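You operate a simulated robot arm through the tools that you are given. There is no shell and no other tool. Be economical: measure what you need, move in short steps, check, and stop when the job is done.

Carry out the task below with a simulated robot arm. There is one attempt and no reset: what you move stays moved.

TASK
Swap the guide on the round blue base for the yellow guide.
Fine: unscrew the star knob and rest it in the round white holder; leave the old guide on the bench; screw the knob home.
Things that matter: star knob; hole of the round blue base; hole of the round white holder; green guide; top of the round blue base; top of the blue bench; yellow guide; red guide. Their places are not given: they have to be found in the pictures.

It is judged by the outcome, as a careful person would: the job done as asked, and still so three seconds after it is handed in. It fails if anything else is knocked over, pushed out of place, dropped, spilled or broken.

THE ROBOT
A 6-joint arm with a two-finger parallel gripper, fixed in place. Base frame: the origin is at the foot of the arm, x ahead of it, y to its left, z up; the work surface is at about z = 0. Lengths are in m, angles in rad, forces in N, time in s.
With the tool pointing down near the work surface it reaches from about 0.18 to 0.46 m from the base axis. Its first joint turns from -1.222 to 1.222 rad. Payload 1.9 kg.
Tool frame: the origin (TCP) lies between the finger pads and is the grasp point; the fingertips stand 0.023 m ahead of it; z points along the fingers, y is the line along which they close. The gripper opens to 0.094 m. The fingers are 0.038 m wide and 0.01 m thick; the gripper's body (0.054 by 0.096 m) begins 0.039 m behind the TCP.
Orientation is that of the tool frame in the base frame, as a unit quaternion [w, x, y, z]. With the fingers straight down and closing along the base's y, the tool's x points along the base's -x, its y along +y and its z along -z.

THE INTERFACE
- The arm moves only by the tool send_rows. Its arguments are lists of equal length, an entry for each row: "linear": the shift along the base's x, y, z in units of 30 mm (1.0 is 30 mm), a list of three; "turn": the turn, a rotation vector about the base's x, y, z in units of 4 degrees (1.0 is 4 degrees), a list of three; "fingers": the finger opening in m, from 0 to 0.094. In form: {"linear": [[dx, dy, dz], ...], "turn": [[ax, ay, az], ...], "fingers": [fingers, ...]}. A call has 1 to 12 rows; each row shifts and turns the commanded pose from where the row before left it. A call with a number of a shift or a turn outside -1 to 1 is refused whole. A row lasts 0.2 s, in which the tool goes at most 0.05 m and 0.15 rad; a call with a longer step from one row to the next is refused whole, and so is a gripper value outside its range. A pose out of reach is approached as far as the arm can. The call stops where the force on the tool passes 90 N (or 10 N more than at its start, if that is more) or the arm is blocked; 0.2 s more then pass. The fingers move at their own pace (about 0.108 m/s each) and stop on an object; they squeeze with about 30 N. The grip force told is the motor's: it shows also when the fingers shut on nothing. Time passes only in rows, and 0.2 s behind the last, so rows that do not move let the fingers close. It gives the time, the measured TCP pose, the force on the tool (base axes), the opening and the grip force at its end, in the units of the frame above (readings bear some noise).
- Cameras (640 x 400 px; columns grow to the right, rows downward): "scene" is fixed at [0.0617, 0.3114, 0.4315]; the picture's right is [-0.75, -0.67, 0.00], its down [-0.33, 0.37, -0.87] and it looks along [0.58, -0.65, -0.50] (base axes); focal length 272 px, centre (320, 200). "wrist" rides on the gripper at [-0.039, 0, -0.044] in the tool frame; the picture's right is [0.00, -1.00, 0.00], its down [0.97, 0.00, -0.24] and it looks along [0.24, 0.00, 0.97] (tool axes); focal length 218 px, centre (320, 200).
- grab_frame(camera): a new picture of that camera. No time passes.
- pixel_to_xyz(camera, pixels): for up to 12 pixels [column, row] of the newest picture of that camera ("zoom" is the newest enlarged one), the place [x, y, z] in the base frame of the surface seen there, good to about 0.002 m. No time passes.
- zoom(camera, box): a new picture of the part [left, top, right, bottom] of that camera's present view, enlarged. No time passes.
- sign_off(): hands the job in; it is judged then, once.

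Work in short steps. Measure before you move; look again where a grasp or a placing could have gone wrong, and mend it. You have 80 turns and 46 pictures in all, the two below and enlarged ones among them. Open the gripper and draw the arm clear of the work before you hand the job in, unless the task says otherwise; then end with one line.

The tools are called after "Call:" by a JSON object that holds its "op" and its "data". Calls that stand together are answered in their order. send_rows: Moves the arm, as the interface text tells. Its arguments: {"type":"object","properties":{"linear":{"type":"array"},"turn":{"type":"array"},"fingers":{"type":"array"}},"required":["linear","turn","fingers"]} The other tools are called the same way: grab_frame (camera) takes a picture; pixel_to_xyz (camera, pixels) gives the place of the surface under pixels of a picture; zoom (camera, box) takes an enlarged picture of a part of a camera's view; sign_off () hands the job in.

At the start:

```text
time: 0.0
eef_pos: [0.367, -0.0072, 0.274]
ee_rot: [0.001, 0.002, 1.0, 0.0]
ft_force: [-0.1, 0.5, 0.4]
grip_width: 0.0941
grip_force: 0.0
```

scene: 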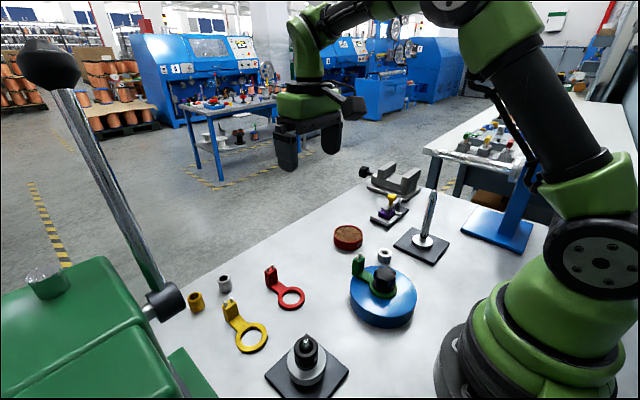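
wrist: 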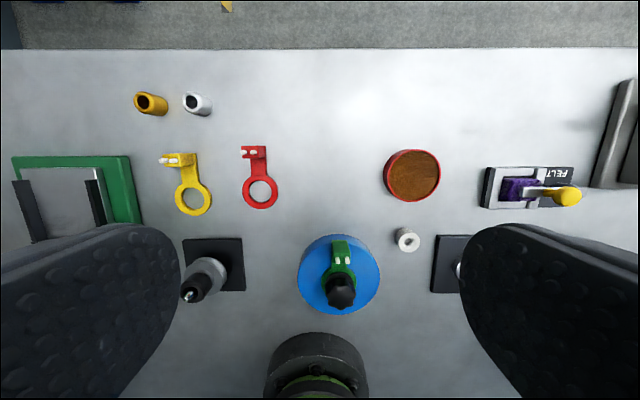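

I see the blue base with green guide and knob at scene (383,290), a white holder at (384,256), and the yellow guide at (245,330). I zoom in and measure.

Call:
{"op": "zoom", "data": {"camera": "scene", "box": [320, 230, 440, 335]}}

Call:
{"op": "zoom", "data": {"camera": "wrist", "box": [150, 130, 430, 320]}}

Call:
{"op": "pixel_to_xyz", "data": {"camera": "wrist", "pixels": [[341, 288], [341, 250], [310, 280], [370, 260], [407, 231], [407, 239], [193, 212], [193, 181], [185, 160], [261, 206], [251, 152], [280, 220]]}}

Call:
{"op": "pixel_to_xyz", "data": {"camera": "scene", "pixels": [[383, 275], [383, 290], [358, 262], [384, 252], [384, 257], [400, 310], [245, 350], [230, 308], [227, 300], [240, 320], [270, 270], [291, 305]]}}

```text
3.81 times, centred on (380, 282) of scene
```

zoom: 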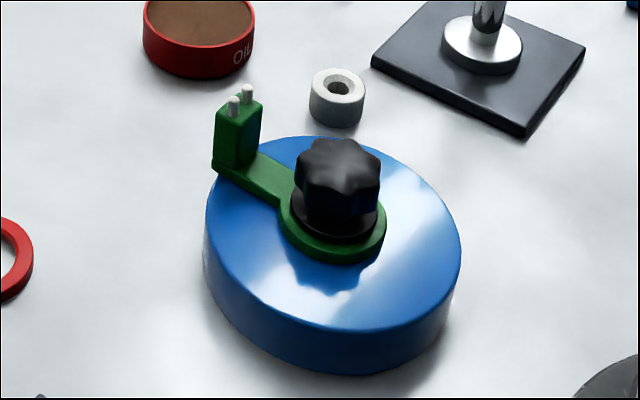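

```text
2.11 times, centred on (290, 225) of wrist
```

zoom: 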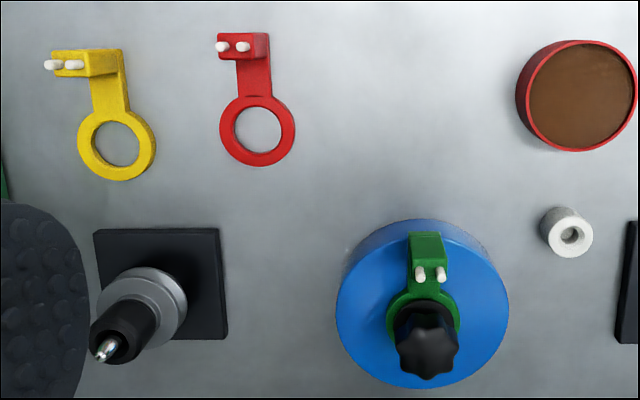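

```text
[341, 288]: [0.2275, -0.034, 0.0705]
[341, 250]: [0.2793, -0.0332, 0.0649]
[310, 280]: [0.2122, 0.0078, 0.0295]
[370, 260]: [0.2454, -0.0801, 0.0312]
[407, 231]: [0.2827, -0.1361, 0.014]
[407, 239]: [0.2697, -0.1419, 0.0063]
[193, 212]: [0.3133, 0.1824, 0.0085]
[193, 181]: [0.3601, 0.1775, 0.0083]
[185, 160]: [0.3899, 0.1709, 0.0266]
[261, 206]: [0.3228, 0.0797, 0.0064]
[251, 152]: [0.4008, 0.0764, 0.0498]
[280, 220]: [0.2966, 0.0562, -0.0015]
```

```text
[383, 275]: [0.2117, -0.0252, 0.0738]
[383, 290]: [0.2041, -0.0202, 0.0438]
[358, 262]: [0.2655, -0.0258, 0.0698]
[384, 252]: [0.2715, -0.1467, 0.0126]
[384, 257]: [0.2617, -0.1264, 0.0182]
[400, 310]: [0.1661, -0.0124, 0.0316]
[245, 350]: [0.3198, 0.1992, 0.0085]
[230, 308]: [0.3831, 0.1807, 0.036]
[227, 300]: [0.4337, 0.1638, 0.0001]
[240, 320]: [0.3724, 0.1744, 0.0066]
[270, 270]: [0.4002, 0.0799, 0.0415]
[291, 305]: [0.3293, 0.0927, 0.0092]
```

Base top is about z=0.030, with the knob near (0.215,-0.031). I move the wrist camera over the base for a top view.

Call:
{"op": "send_rows", "data": {"linear": [[-1, -0.2, 0], [-1, -0.2, 0], [-1, -0.2, 0], [-0.9, -0.2, 0], [0, 0, 0]], "turn": [[0, 0, 0], [0, 0, 0], [0, 0, 0], [0, 0, 0], [0, 0, 0]], "fingers": [0.094, 0.094, 0.094, 0.094, 0.094]}}

Call:
{"op": "grab_frame", "data": {"camera": "wrist"}}

```text
time: 1.2
eef_pos: [0.2494, -0.0317, 0.2747]
ee_rot: [0.002, 0.002, 1.0, 0.0]
ft_force: [-0.1, -0.4, 0.4]
grip_width: 0.094
grip_force: 0.0
```

```text
41 pictures are left
```

wrist: 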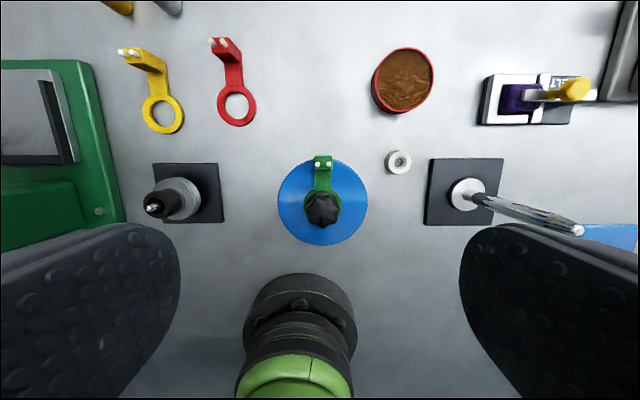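

Call:
{"op": "zoom", "data": {"camera": "wrist", "box": [250, 135, 430, 255]}}

Call:
{"op": "pixel_to_xyz", "data": {"camera": "wrist", "pixels": [[322, 208], [322, 160], [281, 203], [366, 203], [320, 242], [340, 172], [398, 155], [398, 168], [390, 161], [407, 161], [322, 180], [310, 215]]}}

```text
3.33 times, centred on (340, 195) of wrist
```

zoom: 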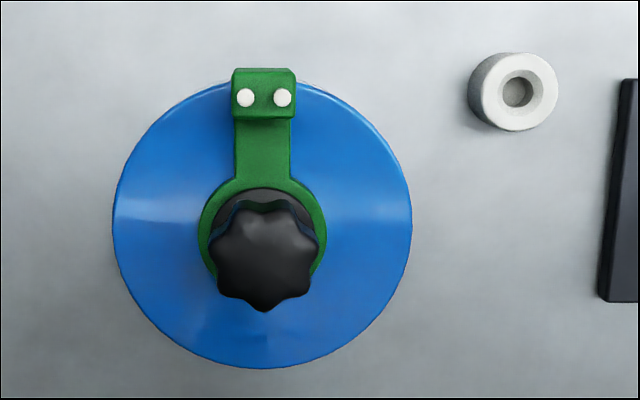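

```text
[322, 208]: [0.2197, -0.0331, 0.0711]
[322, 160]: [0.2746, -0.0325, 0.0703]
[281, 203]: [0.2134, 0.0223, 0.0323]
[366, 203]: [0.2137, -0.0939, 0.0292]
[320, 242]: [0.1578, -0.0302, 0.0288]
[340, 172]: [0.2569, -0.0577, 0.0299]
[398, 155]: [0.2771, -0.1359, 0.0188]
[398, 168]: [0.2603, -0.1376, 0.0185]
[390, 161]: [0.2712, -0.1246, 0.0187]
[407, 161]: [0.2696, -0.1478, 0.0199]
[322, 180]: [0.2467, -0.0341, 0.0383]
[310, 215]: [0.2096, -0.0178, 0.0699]
```

The base axis computes to about (0.214,-0.035), and the knob sits on it. I check the flange height and the knob's centre more finely.

Call:
{"op": "pixel_to_xyz", "data": {"camera": "zoom", "pixels": [[264, 255], [216, 255], [322, 255], [264, 306], [264, 210], [250, 193], [203, 235], [322, 225], [262, 130], [517, 92], [262, 366], [518, 60]]}}

Call:
{"op": "zoom", "data": {"camera": "scene", "box": [340, 240, 430, 300]}}

```text
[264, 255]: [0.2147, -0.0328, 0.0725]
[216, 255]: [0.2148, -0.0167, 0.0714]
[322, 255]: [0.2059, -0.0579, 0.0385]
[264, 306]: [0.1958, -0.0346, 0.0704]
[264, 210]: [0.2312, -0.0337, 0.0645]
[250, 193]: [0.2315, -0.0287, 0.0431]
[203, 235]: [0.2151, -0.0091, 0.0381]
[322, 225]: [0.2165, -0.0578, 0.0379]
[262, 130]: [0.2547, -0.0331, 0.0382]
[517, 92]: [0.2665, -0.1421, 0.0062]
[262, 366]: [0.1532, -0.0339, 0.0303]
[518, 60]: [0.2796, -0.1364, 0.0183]
```

```text
6.67 times, centred on (385, 270) of scene
```

zoom: 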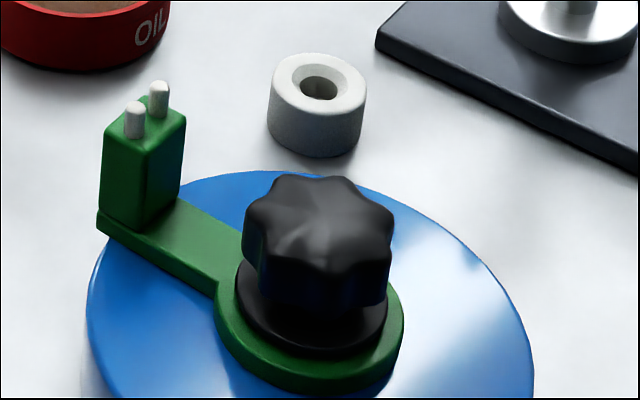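

Knob axis is about (0.2135,-0.034), head z 0.047–0.072, flange top about 0.043. I descend around the knob, winding clockwise first to leave room for the counter-clockwise stroke.

Call:
{"op": "send_rows", "data": {"linear": [[-0.3, -0.02, -0.85], [-0.3, -0.02, -0.85], [-0.3, -0.02, -0.85], [-0.297, -0.017, -0.85], [0, 0, -0.85], [0, 0, -0.85], [0, 0, -0.85], [0, 0, -0.84], [0, 0, 0], [0, 0, 0], [0, 0, 0]], "turn": [[0, 0, -1], [0, 0, -1], [0, 0, -1], [0, 0, -1], [0, 0, -1], [0, 0, -1], [0, 0, -1], [0, 0, -1], [0, 0, -1], [0, 0, -1], [0, 0, -1]], "fingers": [0.06, 0.06, 0.06, 0.06, 0.06, 0.06, 0.06, 0.06, 0.06, 0.06, 0.06]}}

Call:
{"op": "grab_frame", "data": {"camera": "scene"}}

Call:
{"op": "grab_frame", "data": {"camera": "wrist"}}

```text
time: 3.6
eef_pos: [0.2144, -0.0346, 0.0702]
ee_rot: [0.001, 0.376, 0.926, -0.001]
ft_force: [0.0, 0.1, 0.0]
grip_width: 0.06
grip_force: 0.1
```

```text
38 pictures are left
```

scene: 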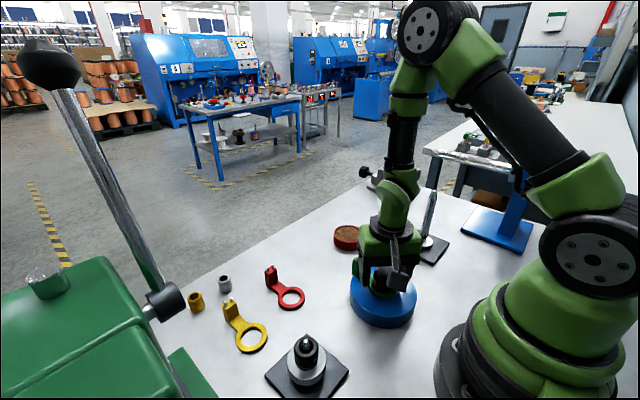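

```text
37 pictures are left
```

wrist: 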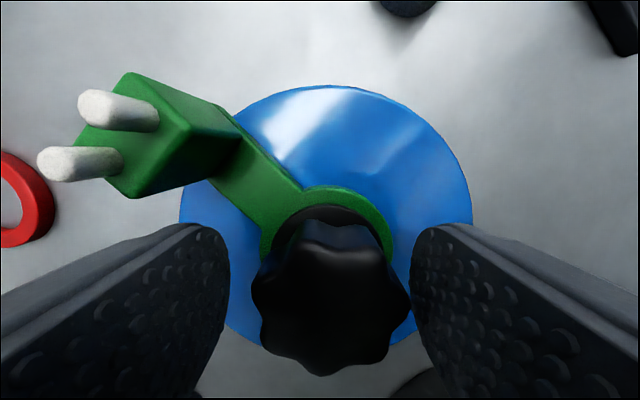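

The knob appears about 2 mm toward image right (column ~331). I correct for that and close.

Call:
{"op": "send_rows", "data": {"linear": [[-0.04, -0.04, 0], [0, 0, 0], [0, 0, 0], [0, 0, 0]], "turn": [[0, 0, 0], [0, 0, 0], [0, 0, 0], [0, 0, 0]], "fingers": [0.06, 0.03, 0.02, 0.02]}}

Call:
{"op": "grab_frame", "data": {"camera": "wrist"}}

```text
time: 4.6
eef_pos: [0.2135, -0.0356, 0.0716]
ee_rot: [-0.001, 0.377, 0.926, -0.001]
ft_force: [-19.8, -51.5, 4.4]
grip_width: 0.0369
grip_force: 30.1
```

```text
36 pictures are left
```

wrist: 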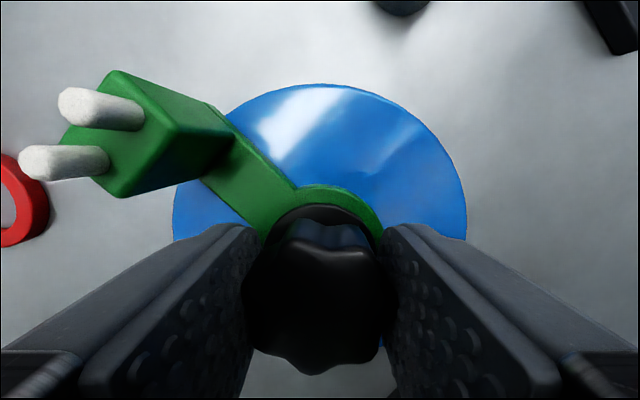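

Gripped at 0.037 m, but with a lateral load (-20,-51 N), so the fingers aren't quite centred. I ease toward the load.

Call:
{"op": "send_rows", "data": {"linear": [[-0.01, -0.025, 0], [0, 0, 0]], "turn": [[0, 0, 0], [0, 0, 0]], "fingers": [0.02, 0.02]}}

```text
time: 5.2
eef_pos: [0.213, -0.0359, 0.0721]
ee_rot: [0.0, 0.376, 0.927, -0.001]
ft_force: [-20.5, -31.0, 10.2]
grip_width: 0.0364
grip_force: 30.2
```

That helped; I ease a bit more and start the counter-clockwise turn.

Call:
{"op": "send_rows", "data": {"linear": [[-0.025, -0.035, 0], [0, 0, 0], [0, 0, 0], [0, 0, 0], [0, 0, 0], [0, 0, 0]], "turn": [[0, 0, 0], [0, 0, 0], [0, 0, 1], [0, 0, 1], [0, 0, 1], [0, 0, 1]], "fingers": [0.02, 0.02, 0.02, 0.02, 0.02, 0.02]}}

```text
time: 6.6
eef_pos: [0.2139, -0.037, 0.0714]
ee_rot: [0.004, 0.242, 0.97, -0.001]
ft_force: [15.0, 53.2, 3.3]
grip_width: 0.0371
grip_force: 30.1
```

Load is now reversed (+15,+53), so I back off slightly and look at whether the knob turned with the fingers.

Call:
{"op": "send_rows", "data": {"linear": [[0.015, 0.035, 0], [0, 0, 0]], "turn": [[0, 0, 0], [0, 0, 0]], "fingers": [0.02, 0.02]}}

Call:
{"op": "grab_frame", "data": {"camera": "wrist"}}

```text
time: 7.2
eef_pos: [0.214, -0.0372, 0.0715]
ee_rot: [0.002, 0.244, 0.97, 0.0]
ft_force: [18.0, 13.1, 3.6]
grip_width: 0.0365
grip_force: 29.6
```

```text
35 pictures are left
```

wrist: 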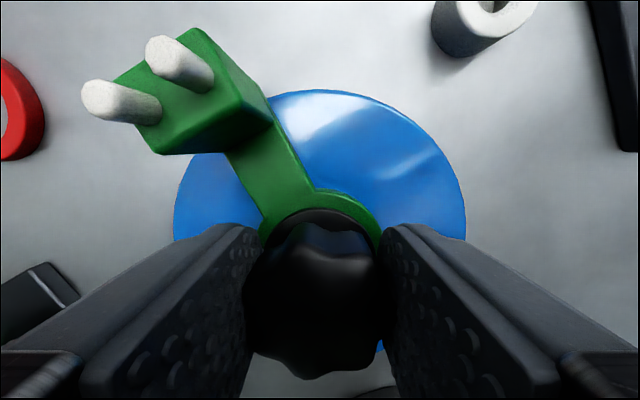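

The lobes keep their place between the fingers, so the knob is turning. I continue.

Call:
{"op": "send_rows", "data": {"linear": [[0.02, 0.01, 0], [0, 0, 0], [0, 0, 0], [0, 0, 0], [0, 0, 0], [0, 0, 0], [0, 0, 0], [0, 0, 0], [0, 0, 0], [0, 0, 0]], "turn": [[0, 0, 0], [0, 0, 1], [0, 0, 1], [0, 0, 1], [0, 0, 1], [0, 0, 1], [0, 0, 1], [0, 0, 1], [0, 0, 1], [0, 0, 1]], "fingers": [0.02, 0.02, 0.02, 0.02, 0.02, 0.02, 0.02, 0.02, 0.02, 0.02]}}

Call:
{"op": "zoom", "data": {"camera": "wrist", "box": [220, 180, 420, 390]}}

```text
time: 9.4
eef_pos: [0.213, -0.0356, 0.0726]
ee_rot: [0.0, -0.069, 0.998, 0.0]
ft_force: [13.4, 18.2, 12.4]
grip_width: 0.0364
grip_force: 29.7
```

```text
1.90 times, centred on (320, 285) of wrist
```

zoom: 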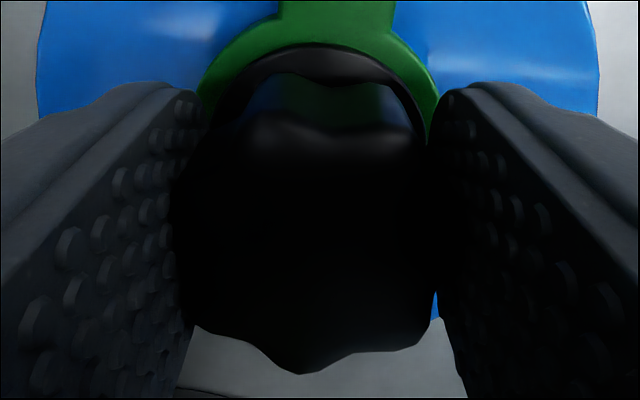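

52° turned and upward force is growing as the knob climbs. I continue with a slight rise.

Call:
{"op": "send_rows", "data": {"linear": [[0.01, 0.02, 0.01], [0, 0, 0.003], [0, 0, 0.003], [0, 0, 0.003], [0, 0, 0.003], [0, 0, 0.003], [0, 0, 0.003], [0, 0, 0.003], [0, 0, 0.003], [0, 0, 0.003], [0, 0, 0.003], [0, 0, 0.003]], "turn": [[0, 0, 1], [0, 0, 1], [0, 0, 1], [0, 0, 1], [0, 0, 1], [0, 0, 1], [0, 0, 1], [0, 0, 1], [0, 0, 1], [0, 0, 1], [0, 0, 1], [0, 0, 1]], "fingers": [0.02, 0.02, 0.02, 0.02, 0.02, 0.02, 0.02, 0.02, 0.02, 0.02, 0.02, 0.02]}}

```text
time: 12.0
eef_pos: [0.2132, -0.0343, 0.0728]
ee_rot: [-0.001, -0.469, 0.883, 0.0]
ft_force: [-13.8, 17.4, -17.0]
grip_width: 0.0363
grip_force: 29.9
```

Total 100°. The readings suggest a pitch of about 2 mm/turn, and I over-raised a little, so I keep turning without rise.

Call:
{"op": "send_rows", "data": {"linear": [[-0.01, 0.02, -0.01], [0, 0, 0], [0, 0, 0], [0, 0, 0], [0, 0, 0], [0, 0, 0], [0, 0, 0], [0, 0, 0], [0, 0, 0], [0, 0, 0], [0, 0, 0], [0, 0, 0]], "turn": [[0, 0, 1], [0, 0, 1], [0, 0, 1], [0, 0, 1], [0, 0, 1], [0, 0, 1], [0, 0, 1], [0, 0, 1], [0, 0, 1], [0, 0, 1], [0, 0, 1], [0, 0, 1]], "fingers": [0.02, 0.02, 0.02, 0.02, 0.02, 0.02, 0.02, 0.02, 0.02, 0.02, 0.02, 0.02]}}

```text
time: 14.6
eef_pos: [0.2126, -0.0353, 0.0715]
ee_rot: [0.0, 0.787, -0.617, -0.002]
ft_force: [-22.9, 4.4, 0.6]
grip_width: 0.0362
grip_force: 29.7
```

Yaw is now about +104°, with low force. I continue turning.

Call:
{"op": "send_rows", "data": {"linear": [[-0.02, 0, 0], [0, 0, 0.002], [0, 0, 0.002], [0, 0, 0.002], [0, 0, 0.002], [0, 0, 0.002], [0, 0, 0], [0, 0, 0], [0, 0, 0], [0, 0, 0], [0, 0, 0], [0, 0, 0]], "turn": [[0, 0, 1], [0, 0, 1], [0, 0, 1], [0, 0, 1], [0, 0, 1], [0, 0, 1], [0, 0, 1], [0, 0, 1], [0, 0, 1], [0, 0, 1], [0, 0, 1], [0, 0, 1]], "fingers": [0.02, 0.02, 0.02, 0.02, 0.02, 0.02, 0.02, 0.02, 0.02, 0.02, 0.02, 0.02]}}

Call:
{"op": "zoom", "data": {"camera": "scene", "box": [330, 230, 450, 330]}}

```text
time: 17.2
eef_pos: [0.2132, -0.0356, 0.0732]
ee_rot: [-0.001, 0.97, -0.243, -0.001]
ft_force: [-19.9, 9.7, 0.6]
grip_width: 0.0362
grip_force: 29.8
```

```text
4.00 times, centred on (390, 280) of scene
```

zoom: 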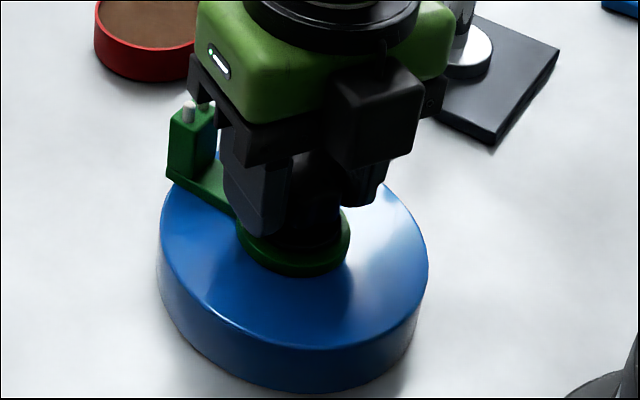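

196° turned with force balanced. I continue another stroke with a slight rise.

Call:
{"op": "send_rows", "data": {"linear": [[-0.02, 0.01, 0], [0, 0, 0.002], [0, 0, 0.002], [0, 0, 0.002], [0, 0, 0.002], [0, 0, 0.002], [0, 0, 0], [0, 0, 0], [0, 0, 0], [0, 0, 0], [0, 0, 0], [0, 0, 0]], "turn": [[0, 0, 1], [0, 0, 1], [0, 0, 1], [0, 0, 1], [0, 0, 1], [0, 0, 1], [0, 0, 1], [0, 0, 1], [0, 0, 1], [0, 0, 1], [0, 0, 1], [0, 0, 1]], "fingers": [0.02, 0.02, 0.02, 0.02, 0.02, 0.02, 0.02, 0.02, 0.02, 0.02, 0.02, 0.02]}}

```text
time: 19.8
eef_pos: [0.2131, -0.0335, 0.0764]
ee_rot: [-0.002, 0.985, 0.173, -0.006]
ft_force: [-28.1, 19.2, -24.2]
grip_width: 0.0359
grip_force: 29.5
out of reach, approached as far as the arm can: row 10
```

The wrist reached its limit and z went up with -24 N. I look before doing anything else.

Call:
{"op": "zoom", "data": {"camera": "scene", "box": [330, 230, 450, 330]}}

Call:
{"op": "grab_frame", "data": {"camera": "wrist"}}

```text
4.00 times, centred on (390, 280) of scene
```

zoom: 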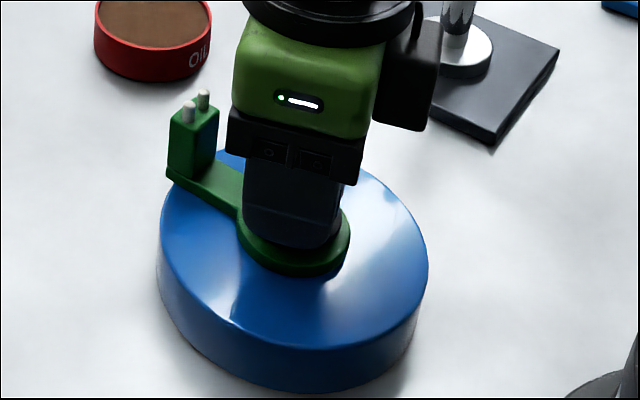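

```text
31 pictures are left
```

wrist: 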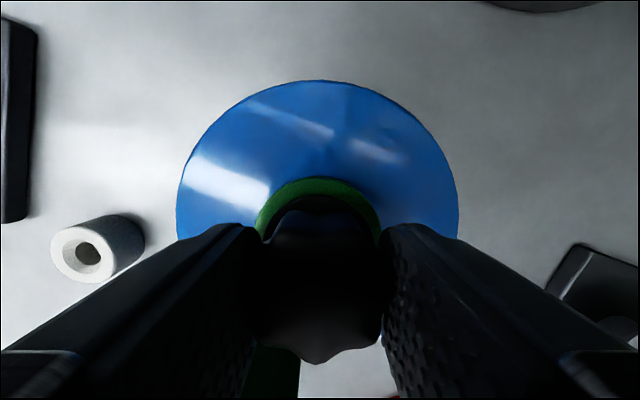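

Base stays put; the knob is still in. I release and wind back clockwise for another stroke.

Call:
{"op": "send_rows", "data": {"linear": [[0, 0, 0], [0, 0, 0], [0, 0, 0], [0, 0, 0], [0, 0, 0], [0, 0, 0], [0, 0, 0], [0, 0, 0], [0, 0, 0], [0, 0, 0], [0, 0, 0], [0, 0, 0]], "turn": [[0, 0, 0], [0, 0, 0], [0, 0, -1], [0, 0, -1], [0, 0, -1], [0, 0, -1], [0, 0, -1], [0, 0, -1], [0, 0, -1], [0, 0, -1], [0, 0, -1], [0, 0, -1]], "fingers": [0.06, 0.06, 0.06, 0.06, 0.06, 0.06, 0.06, 0.06, 0.06, 0.06, 0.06, 0.06]}}

Call:
{"op": "zoom", "data": {"camera": "scene", "box": [350, 240, 430, 300]}}

```text
time: 22.4
eef_pos: [0.2142, -0.035, 0.0757]
ee_rot: [0.0, 0.984, -0.176, -0.001]
ft_force: [-0.7, -0.2, -0.5]
grip_width: 0.06
grip_force: 0.0
```

```text
6.67 times, centred on (390, 270) of scene
```

zoom: 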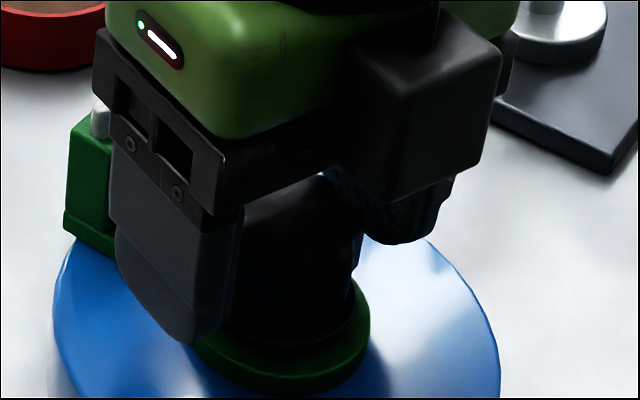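

Free now. I wind back to about -32°.

Call:
{"op": "send_rows", "data": {"linear": [[0, 0, 0], [0, 0, 0], [0, 0, 0], [0, 0, 0], [0, 0, 0], [0, 0, 0], [0, 0, 0], [0, 0, 0], [0, 0, 0], [0, 0, 0], [0, 0, 0], [0, 0, 0]], "turn": [[0, 0, -1], [0, 0, -1], [0, 0, -1], [0, 0, -1], [0, 0, -1], [0, 0, -1], [0, 0, -1], [0, 0, -1], [0, 0, -1], [0, 0, -1], [0, 0, -1], [0, 0, -1]], "fingers": [0.06, 0.06, 0.06, 0.06, 0.06, 0.06, 0.06, 0.06, 0.06, 0.06, 0.06, 0.06]}}

Call:
{"op": "send_rows", "data": {"linear": [[0, 0, 0], [0, 0, 0], [0, 0, 0], [0, 0, 0], [0, 0, 0], [0, 0, 0], [0, 0, 0], [0, 0, 0], [0, 0, 0], [0, 0, 0], [0, 0, 0], [0, 0, 0]], "turn": [[0, 0, -1], [0, 0, -1], [0, 0, -1], [0, 0, -1], [0, 0, -1], [0, 0, -1], [0, 0, -1], [0, 0, -1], [0, 0, -1], [0, 0, -1], [0, 0, -1], [0, 0, -1]], "fingers": [0.06, 0.06, 0.06, 0.06, 0.06, 0.06, 0.06, 0.06, 0.06, 0.06, 0.06, 0.06]}}

Call:
{"op": "send_rows", "data": {"linear": [[0, 0, 0], [0, 0, 0], [0, 0, 0], [0, 0, 0], [0, 0, 0], [0, 0, 0], [0, 0, 0], [0, 0, 0], [0, 0, 0], [0, 0, 0], [0, 0, 0], [0, 0, 0]], "turn": [[0, 0, -1], [0, 0, -1], [0, 0, -1], [0, 0, -1], [0, 0, -1], [0, 0, -1], [0, 0, -1], [0, 0, -1], [0, 0, -1], [0, 0, -1], [0, 0, -1], [0, 0, -1]], "fingers": [0.06, 0.06, 0.06, 0.06, 0.06, 0.06, 0.06, 0.06, 0.06, 0.06, 0.06, 0.06]}}

Call:
{"op": "send_rows", "data": {"linear": [[0, 0, 0], [0, 0, 0], [0, 0, 0], [0, 0, 0], [0, 0, 0], [0, 0, 0], [0, 0, 0], [0, 0, 0], [0, 0, 0], [0, 0, 0], [0, 0, 0], [0, 0, 0]], "turn": [[0, 0, -1], [0, 0, -1], [0, 0, -1], [0, 0, -1], [0, 0, -1], [0, 0, -1], [0, 0, -1], [0, 0, -1], [0, 0, -1], [0, 0, -1], [0, 0, -1], [0, 0, -1]], "fingers": [0.06, 0.06, 0.06, 0.06, 0.06, 0.06, 0.06, 0.06, 0.06, 0.06, 0.06, 0.06]}}

Call:
{"op": "grab_frame", "data": {"camera": "wrist"}}

```text
time: 25.0
eef_pos: [0.2167, -0.0351, 0.0752]
ee_rot: [-0.001, 0.828, -0.561, -0.001]
ft_force: [-0.7, 0.5, -0.3]
grip_width: 0.06
grip_force: 0.1
```

```text
time: 27.6
eef_pos: [0.2151, -0.0344, 0.0749]
ee_rot: [0.001, -0.527, 0.85, 0.0]
ft_force: [0.2, 0.4, -0.5]
grip_width: 0.0603
grip_force: 0.1
```

```text
time: 30.2
eef_pos: [0.2151, -0.0342, 0.0749]
ee_rot: [0.001, -0.138, 0.99, 0.0]
ft_force: [0.7, 0.9, 1.0]
grip_width: 0.06
grip_force: 0.0
```

```text
time: 32.8
eef_pos: [0.215, -0.0341, 0.0749]
ee_rot: [0.001, 0.279, 0.96, 0.0]
ft_force: [0.1, 0.6, -0.3]
grip_width: 0.06
grip_force: 0.0
```

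```text
29 pictures are left
```

wrist: 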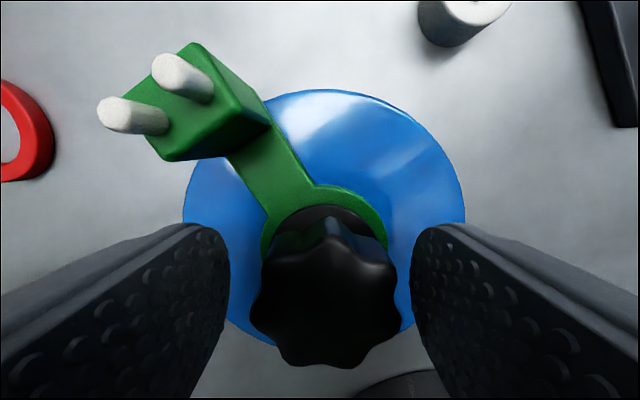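

Knob sits slightly right (column 327); I recentre, lower 2 mm, grip and turn again.

Call:
{"op": "send_rows", "data": {"linear": [[-0.04, -0.035, -0.07], [0, 0, 0], [0, 0, 0], [0, 0, 0], [0, 0, 0], [0, 0, 0], [0, 0, 0.002], [0, 0, 0.002], [0, 0, 0.002], [0, 0, 0.002], [0, 0, 0], [0, 0, 0]], "turn": [[0, 0, 0], [0, 0, 0], [0, 0, 0], [0, 0, 0], [0, 0, 1], [0, 0, 1], [0, 0, 1], [0, 0, 1], [0, 0, 1], [0, 0, 1], [0, 0, 1], [0, 0, 1]], "fingers": [0.06, 0.02, 0.02, 0.02, 0.02, 0.02, 0.02, 0.02, 0.02, 0.02, 0.02, 0.02]}}

```text
time: 35.4
eef_pos: [0.2131, -0.036, 0.0723]
ee_rot: [0.001, 0.002, 1.0, 0.0]
ft_force: [-0.2, -0.4, -0.3]
grip_width: 0.0361
grip_force: 30.2
```

Forces are all near zero, so the knob may be free. I test with a small lift.

Call:
{"op": "send_rows", "data": {"linear": [[0, 0, 0.05], [0, 0, 0.05], [0, 0, 0]], "turn": [[0, 0, 0], [0, 0, 0], [0, 0, 0]], "fingers": [0.02, 0.02, 0.02]}}

Call:
{"op": "zoom", "data": {"camera": "scene", "box": [340, 230, 440, 320]}}

```text
time: 36.2
eef_pos: [0.2125, -0.0349, 0.0769]
ee_rot: [0.0, 0.002, 1.0, 0.001]
ft_force: [-0.2, 0.4, -0.4]
grip_width: 0.0361
grip_force: 29.7
```

```text
4.44 times, centred on (390, 275) of scene
```

zoom: 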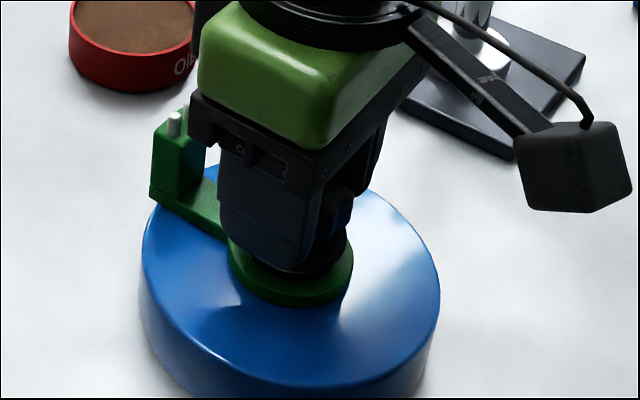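

It's free. I lift straight up 60 mm and look.

Call:
{"op": "send_rows", "data": {"linear": [[0, 0, 0.2], [0, 0, 0.3], [0, 0, 0.5], [0, 0, 0.5], [0, 0, 0.5], [0, 0, 0]], "turn": [[0, 0, 0], [0, 0, 0], [0, 0, 0], [0, 0, 0], [0, 0, 0], [0, 0, 0]], "fingers": [0.02, 0.02, 0.02, 0.02, 0.02, 0.02]}}

Call:
{"op": "zoom", "data": {"camera": "scene", "box": [330, 220, 450, 320]}}

```text
time: 37.6
eef_pos: [0.2131, -0.0364, 0.1374]
ee_rot: [0.002, 0.002, 1.0, 0.001]
ft_force: [0.8, -1.6, -0.6]
grip_width: 0.0362
grip_force: 30.3
```

```text
4.00 times, centred on (390, 270) of scene
```

zoom: 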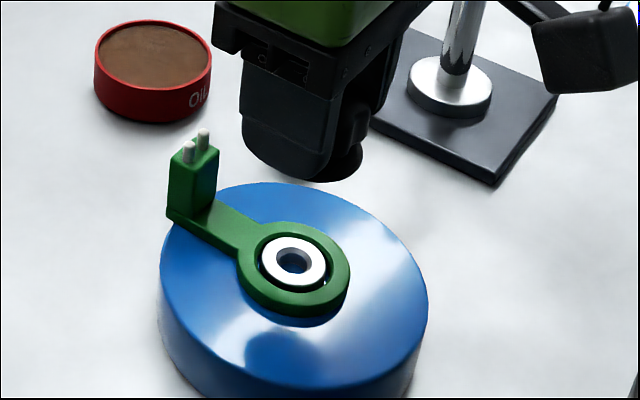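

Knob is out; there's a steel boss with the hole, inside the guide ring. I measure it.

Call:
{"op": "pixel_to_xyz", "data": {"camera": "zoom", "pixels": [[268, 262], [318, 262], [293, 245], [293, 280], [293, 263], [243, 270], [346, 270], [296, 306], [200, 225], [190, 165], [210, 212], [325, 180]]}}

Call:
{"op": "zoom", "data": {"camera": "wrist", "box": [220, 100, 420, 390]}}

```text
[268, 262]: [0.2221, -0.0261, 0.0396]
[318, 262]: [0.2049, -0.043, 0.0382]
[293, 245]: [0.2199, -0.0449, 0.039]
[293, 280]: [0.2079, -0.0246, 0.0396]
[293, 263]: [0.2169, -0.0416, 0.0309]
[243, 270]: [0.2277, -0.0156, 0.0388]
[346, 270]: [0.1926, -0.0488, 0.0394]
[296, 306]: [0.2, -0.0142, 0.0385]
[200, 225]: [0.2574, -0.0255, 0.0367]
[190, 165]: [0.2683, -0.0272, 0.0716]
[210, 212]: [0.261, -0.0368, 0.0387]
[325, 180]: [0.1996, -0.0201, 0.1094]
```

```text
1.38 times, centred on (320, 245) of wrist
```

zoom: 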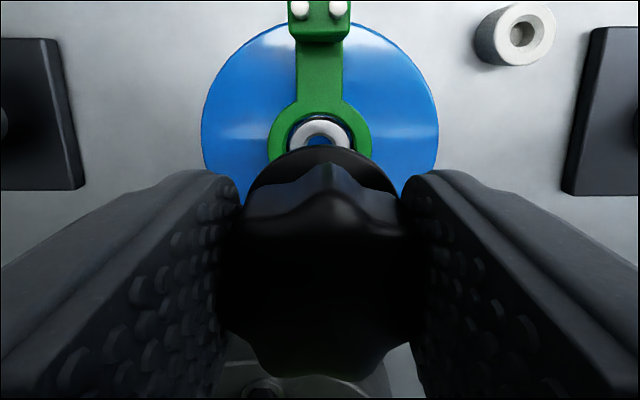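

Boss hole is about (0.2135,-0.035). Now I refine the white holder's position from this view.

Call:
{"op": "zoom", "data": {"camera": "wrist", "box": [420, 90, 510, 160]}}

```text
5.71 times, centred on (465, 125) of wrist
```

zoom: 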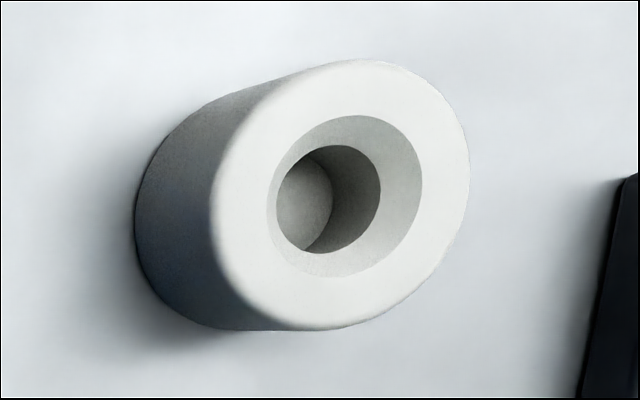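

Call:
{"op": "pixel_to_xyz", "data": {"camera": "zoom", "pixels": [[345, 75], [345, 315], [225, 195], [458, 195], [260, 110], [425, 275], [272, 195], [422, 195], [345, 118], [345, 275], [305, 205]]}}

```text
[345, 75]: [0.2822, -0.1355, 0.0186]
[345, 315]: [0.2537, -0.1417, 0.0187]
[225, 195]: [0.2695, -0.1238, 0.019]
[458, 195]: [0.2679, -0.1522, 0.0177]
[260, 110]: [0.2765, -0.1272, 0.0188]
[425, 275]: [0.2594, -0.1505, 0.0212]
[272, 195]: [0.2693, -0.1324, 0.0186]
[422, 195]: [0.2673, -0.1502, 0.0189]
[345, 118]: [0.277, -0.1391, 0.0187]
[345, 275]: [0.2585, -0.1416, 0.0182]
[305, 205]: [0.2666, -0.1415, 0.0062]
```

Ray computations from two views agree: holder hole is at about (0.267,-0.141), top z 0.0187. I move above it.

Call:
{"op": "send_rows", "data": {"linear": [[0.45, -0.88, 0], [0.45, -0.88, 0], [0.45, -0.88, 0], [0.45, -0.88, 0], [0, 0, -0.8], [0, 0, -0.5], [0, 0, 0]], "turn": [[0, 0, 0], [0, 0, 0], [0, 0, 0], [0, 0, 0], [0, 0, 0], [0, 0, 0], [0, 0, 0]], "fingers": [0.02, 0.02, 0.02, 0.02, 0.02, 0.02, 0.02]}}

Call:
{"op": "zoom", "data": {"camera": "scene", "box": [340, 190, 440, 270]}}

Call:
{"op": "grab_frame", "data": {"camera": "wrist"}}

```text
time: 39.2
eef_pos: [0.2668, -0.1418, 0.0984]
ee_rot: [0.001, 0.002, 1.0, 0.0]
ft_force: [0.2, -0.4, -0.5]
grip_width: 0.0359
grip_force: 29.9
```

```text
5.00 times, centred on (390, 230) of scene
```

zoom: 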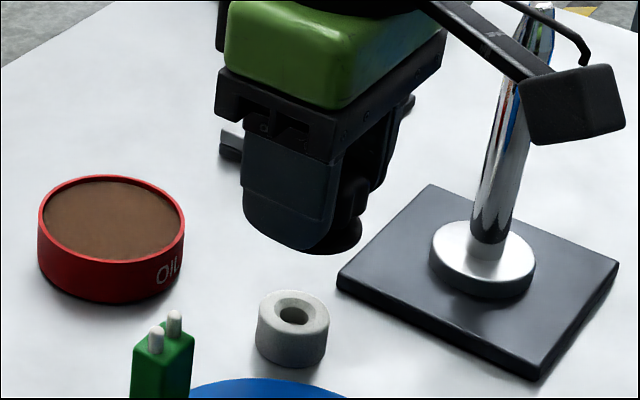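

```text
23 pictures are left
```

wrist: 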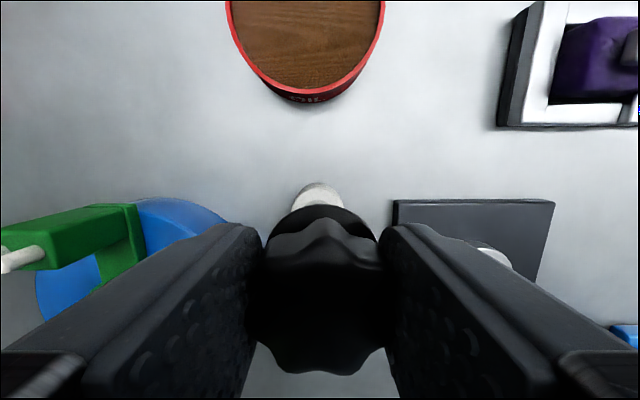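

Holder (column 319) lines up with the knob laterally. I check how far the dark block near the pen is from the pen before lowering.

Call:
{"op": "zoom", "data": {"camera": "scene", "box": [380, 170, 500, 260]}}

Call:
{"op": "pixel_to_xyz", "data": {"camera": "scene", "pixels": [[455, 212], [448, 207], [460, 205], [435, 198], [424, 225], [420, 240], [403, 239]]}}

```text
4.44 times, centred on (440, 215) of scene
```

zoom: 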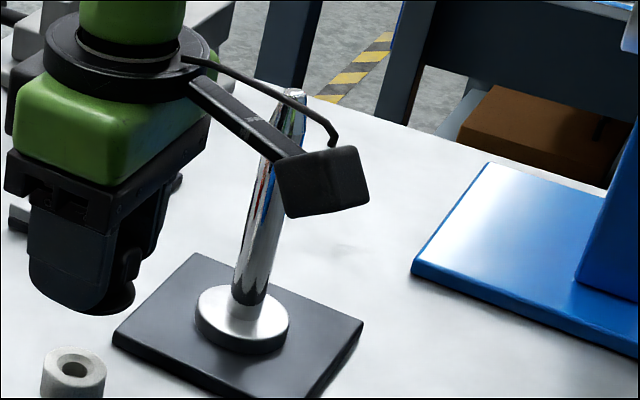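

```text
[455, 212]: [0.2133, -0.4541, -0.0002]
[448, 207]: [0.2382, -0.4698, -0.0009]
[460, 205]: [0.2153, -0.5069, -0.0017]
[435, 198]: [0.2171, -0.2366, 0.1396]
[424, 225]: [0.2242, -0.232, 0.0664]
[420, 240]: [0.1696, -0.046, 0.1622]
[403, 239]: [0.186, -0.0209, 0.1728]
```

Call:
{"op": "pixel_to_xyz", "data": {"camera": "zoom", "pixels": [[320, 180], [355, 165], [260, 220], [290, 95], [245, 125], [70, 255]]}}

```text
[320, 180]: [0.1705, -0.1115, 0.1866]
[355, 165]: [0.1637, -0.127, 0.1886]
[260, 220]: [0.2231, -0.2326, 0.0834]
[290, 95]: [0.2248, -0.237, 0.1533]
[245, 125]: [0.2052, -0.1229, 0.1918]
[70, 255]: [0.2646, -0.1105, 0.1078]
```

The block is 10 cm from the pen: clear. I lower slowly toward the holder.

Call:
{"op": "send_rows", "data": {"linear": [[0, 0, -0.4], [0, 0, -0.4], [0, 0, -0.2], [0, 0, -0.1], [0, 0, -0.1], [0, 0, -0.1], [0, 0, -0.1], [0, 0, 0]], "turn": [[0, 0, 0], [0, 0, 0], [0, 0, 0], [0, 0, 0], [0, 0, 0], [0, 0, 0], [0, 0, 0], [0, 0, 0]], "fingers": [0.02, 0.02, 0.02, 0.02, 0.02, 0.02, 0.02, 0.02]}}

Call:
{"op": "zoom", "data": {"camera": "scene", "box": [340, 200, 440, 280]}}

```text
time: 41.0
eef_pos: [0.268, -0.1402, 0.0561]
ee_rot: [0.001, 0.002, 1.0, 0.0]
ft_force: [0.2, -0.2, 0.3]
grip_width: 0.036
grip_force: 30.6
```

```text
5.00 times, centred on (390, 240) of scene
```

zoom: 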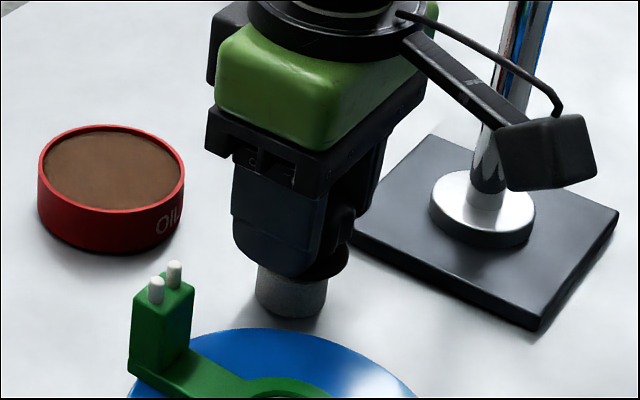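

No contact force yet, and the stem is over/in the hole. I lower in small steps.

Call:
{"op": "send_rows", "data": {"linear": [[0, 0, -0.05], [0, 0, -0.05], [0, 0, -0.03], [0, 0, 0]], "turn": [[0, 0, 0], [0, 0, 0], [0, 0, 0], [0, 0, 0]], "fingers": [0.02, 0.02, 0.02, 0.02]}}

```text
time: 42.0
eef_pos: [0.2673, -0.1409, 0.0505]
ee_rot: [0.0, 0.002, 1.0, 0.0]
ft_force: [0.4, 6.9, 0.7]
grip_width: 0.0359
grip_force: 30.1
```

A small side force of 7 N means the stem is inside the hole. I nudge +y and lower until it seats.

Call:
{"op": "send_rows", "data": {"linear": [[0, 0.015, -0.03], [0, 0, -0.03], [0, 0, 0]], "turn": [[0, 0, 0], [0, 0, 0], [0, 0, 0]], "fingers": [0.02, 0.02, 0.02]}}

Call:
{"op": "zoom", "data": {"camera": "scene", "box": [350, 220, 430, 280]}}

```text
time: 42.8
eef_pos: [0.2666, -0.141, 0.0493]
ee_rot: [0.001, 0.001, 1.0, 0.0]
ft_force: [-0.3, 2.3, -0.7]
grip_width: 0.036
grip_force: 29.5
```

```text
6.67 times, centred on (390, 250) of scene
```

zoom: 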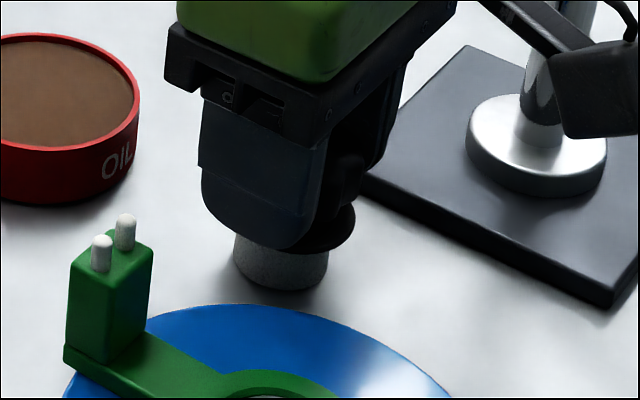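

Nearly seated with still no vertical force; I lower a few more half-millimetres.

Call:
{"op": "send_rows", "data": {"linear": [[0, 0.005, -0.025], [0, 0, -0.025], [0, 0, 0]], "turn": [[0, 0, 0], [0, 0, 0], [0, 0, 0]], "fingers": [0.02, 0.02, 0.02]}}

```text
time: 43.6
eef_pos: [0.2685, -0.1403, 0.0498]
ee_rot: [0.002, 0.003, 1.0, -0.001]
ft_force: [-7.7, 1.9, 30.3]
grip_width: 0.0355
grip_force: 30.2
```

Seated (30 N up). I back off 1 mm, open and rise, then look.

Call:
{"op": "send_rows", "data": {"linear": [[0, 0, 0.03], [0, 0, 0], [0, 0, 0], [0, 0, 0.3], [0, 0, 0.5], [0, 0, 0.8], [0, 0, 0.8], [0, 0, 0.8], [0, 0, 0]], "turn": [[0, 0, 0], [0, 0, 0], [0, 0, 0], [0, 0, 0], [0, 0, 0], [0, 0, 0], [0, 0, 0], [0, 0, 0], [0, 0, 0]], "fingers": [0.02, 0.06, 0.06, 0.06, 0.06, 0.06, 0.06, 0.06, 0.06]}}

Call:
{"op": "grab_frame", "data": {"camera": "scene"}}

```text
time: 45.6
eef_pos: [0.2683, -0.141, 0.145]
ee_rot: [0.001, 0.002, 1.0, 0.0]
ft_force: [-0.4, 0.6, -0.2]
grip_width: 0.0598
grip_force: 0.1
```

```text
19 pictures are left
```

scene: 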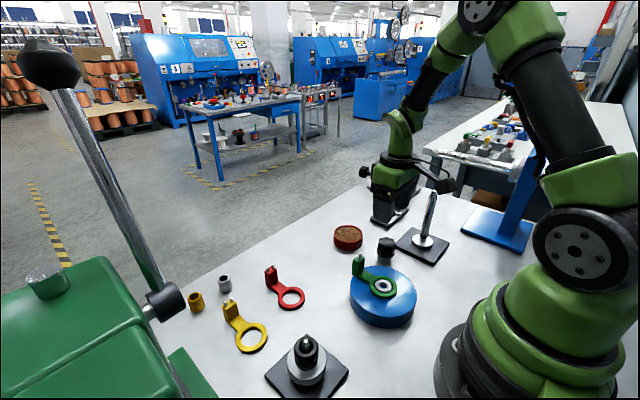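

The knob stands upright in the white holder. I move over the green guide's post and look.

Call:
{"op": "send_rows", "data": {"linear": [[0, 0.89, 0], [0, 0.89, 0], [0, 0.89, 0], [0, 0.89, 0], [0, 0, 0]], "turn": [[0, 0, 0], [0, 0, 0], [0, 0, 0], [0, 0, 0], [0, 0, 0]], "fingers": [0.05, 0.05, 0.05, 0.05, 0.05]}}

Call:
{"op": "grab_frame", "data": {"camera": "wrist"}}

Call:
{"op": "pixel_to_xyz", "data": {"camera": "scene", "pixels": [[358, 262], [364, 266], [353, 268], [385, 244], [385, 262]]}}

```text
time: 46.8
eef_pos: [0.2695, -0.0337, 0.1451]
ee_rot: [0.001, 0.001, 1.0, 0.0]
ft_force: [-0.8, 0.0, -0.2]
grip_width: 0.0502
grip_force: 0.1
```

```text
18 pictures are left
```

wrist: 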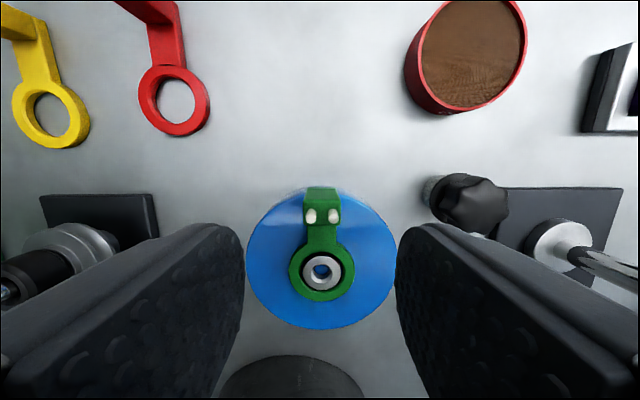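

```text
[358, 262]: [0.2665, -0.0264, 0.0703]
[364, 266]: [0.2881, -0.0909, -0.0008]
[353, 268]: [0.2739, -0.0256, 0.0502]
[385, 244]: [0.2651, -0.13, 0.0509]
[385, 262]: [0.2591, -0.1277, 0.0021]
```

Post is centred at about (0.269,-0.0345), about 22 mm wide. I descend over it and grip.

Call:
{"op": "send_rows", "data": {"linear": [[0, -0.025, -0.9], [0, 0, -0.9], [0, 0, -0.7], [0, 0, -0.33], [0, 0, 0], [0, 0, 0], [0, 0, 0], [0, 0, 0]], "turn": [[0, 0, 0], [0, 0, 0], [0, 0, 0], [0, 0, 0], [0, 0, 0], [0, 0, 0], [0, 0, 0], [0, 0, 0]], "fingers": [0.05, 0.05, 0.05, 0.05, 0.05, 0.01, 0.01, 0.01]}}

```text
time: 48.6
eef_pos: [0.269, -0.0346, 0.0599]
ee_rot: [0.001, 0.001, 1.0, 0.0]
ft_force: [0.0, 0.2, 0.1]
grip_width: 0.0213
grip_force: 30.3
```

Gripped at 21 mm with no side load. I lift straight up and check.

Call:
{"op": "send_rows", "data": {"linear": [[0, 0, 0.1], [0, 0, 0.2], [0, 0, 0.5], [0, 0, 0.7], [0, 0, 0.5], [0, 0, 0]], "turn": [[0, 0, 0], [0, 0, 0], [0, 0, 0], [0, 0, 0], [0, 0, 0], [0, 0, 0]], "fingers": [0.01, 0.01, 0.01, 0.01, 0.01, 0.01]}}

Call:
{"op": "grab_frame", "data": {"camera": "scene"}}

```text
time: 50.0
eef_pos: [0.267, -0.034, 0.1206]
ee_rot: [0.0, 0.002, 1.0, 0.0]
ft_force: [-0.3, 0.8, 0.1]
grip_width: 0.0213
grip_force: 29.7
```

```text
17 pictures are left
```

scene: 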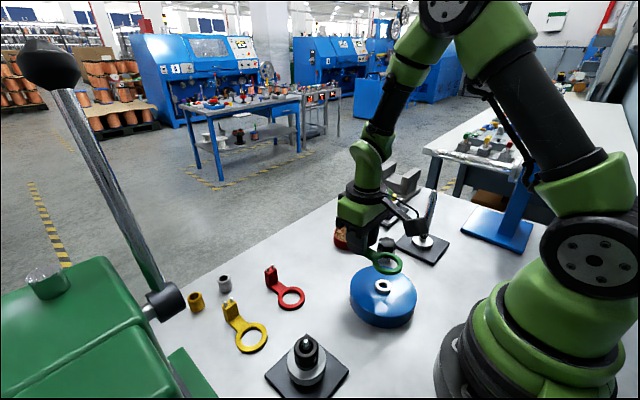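

Guide is held level. I carry it to the clear spot around x 0.41, y -0.005 and lower it.

Call:
{"op": "send_rows", "data": {"linear": [[0.94, 0.2, 0], [0.94, 0.2, 0], [0.94, 0.2, 0], [0.94, 0.2, 0], [0.94, 0.17, 0], [0, 0, -0.9], [0, 0, -0.9], [0, 0, -0.7], [0, 0, -0.3], [0, 0, -0.1], [0, 0, 0]], "turn": [[0, 0, 0], [0, 0, 0], [0, 0, 0], [0, 0, 0], [0, 0, 0], [0, 0, 0], [0, 0, 0], [0, 0, 0], [0, 0, 0], [0, 0, 0], [0, 0, 0]], "fingers": [0.01, 0.01, 0.01, 0.01, 0.01, 0.01, 0.01, 0.01, 0.01, 0.01, 0.01]}}

Call:
{"op": "grab_frame", "data": {"camera": "scene"}}

```text
time: 52.4
eef_pos: [0.4096, -0.0055, 0.0339]
ee_rot: [0.001, 0.002, 1.0, 0.0]
ft_force: [-0.3, -0.3, -0.8]
grip_width: 0.021
grip_force: 30.5
```

```text
16 pictures are left
```

scene: 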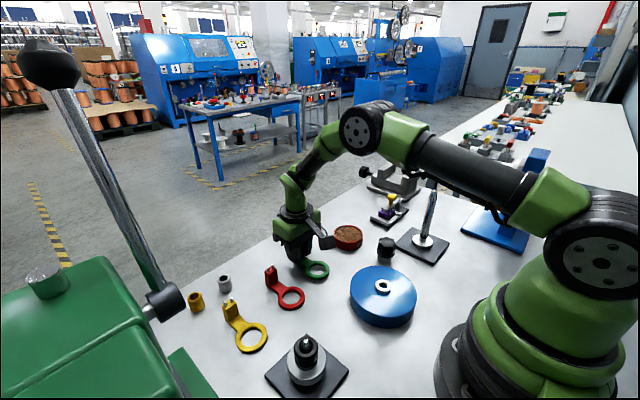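

The spot is clear and the guide is about 3 mm above the bench. I lower to contact.

Call:
{"op": "send_rows", "data": {"linear": [[0, 0, -0.05], [0, 0, -0.04], [0, 0, -0.02], [0, 0, 0]], "turn": [[0, 0, 0], [0, 0, 0], [0, 0, 0], [0, 0, 0]], "fingers": [0.01, 0.01, 0.01, 0.01]}}

```text
time: 53.4
eef_pos: [0.4081, -0.0062, 0.0299]
ee_rot: [0.001, 0.002, 1.0, 0.0]
ft_force: [0.4, 0.9, -0.3]
grip_width: 0.0214
grip_force: 30.2
```

Call:
{"op": "send_rows", "data": {"linear": [[0, 0, -0.025], [0, 0, -0.02], [0, 0, 0]], "turn": [[0, 0, 0], [0, 0, 0], [0, 0, 0]], "fingers": [0.01, 0.01, 0.01]}}

```text
time: 54.2
eef_pos: [0.4099, -0.0054, 0.0295]
ee_rot: [0.001, 0.002, 1.0, 0.001]
ft_force: [-4.1, 1.7, 17.2]
grip_width: 0.021
grip_force: 30.5
```

Contact made. I release, rise, and travel toward the yellow guide for a close look.

Call:
{"op": "send_rows", "data": {"linear": [[0, 0, 0], [0, 0, 0], [0, 0, 0.4], [0, 0, 0.9], [0, 0, 0.9], [0, 0, 0.9], [-0.1, 0.98, 0.2], [-0.1, 0.98, 0.2], [-0.1, 0.98, 0.2], [-0.1, 0.98, 0.2], [-0.1, 0.98, 0], [-0.1, 0.98, 0]], "turn": [[0, 0, 0], [0, 0, 0], [0, 0, 0], [0, 0, 0], [0, 0, 0], [0, 0, 0], [0, 0, 0], [0, 0, 0], [0, 0, 0], [0, 0, 0], [0, 0, 0], [0, 0, 0]], "fingers": [0.05, 0.05, 0.05, 0.05, 0.05, 0.05, 0.05, 0.05, 0.05, 0.05, 0.05, 0.05]}}

Call:
{"op": "grab_frame", "data": {"camera": "wrist"}}

```text
time: 56.8
eef_pos: [0.3896, 0.1711, 0.1452]
ee_rot: [0.001, 0.002, 1.0, 0.0]
ft_force: [0.2, 0.8, -0.7]
grip_width: 0.0501
grip_force: 0.1
```

```text
15 pictures are left
```

wrist: 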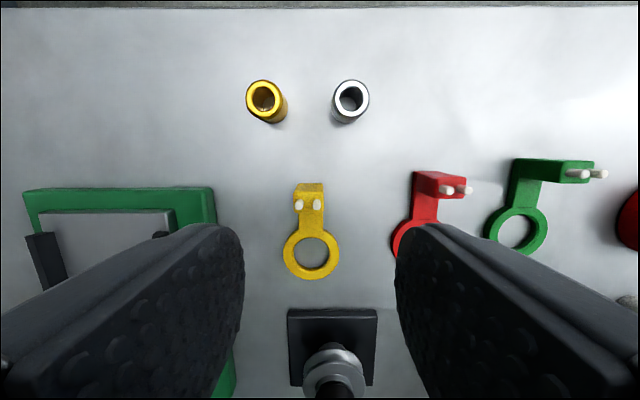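

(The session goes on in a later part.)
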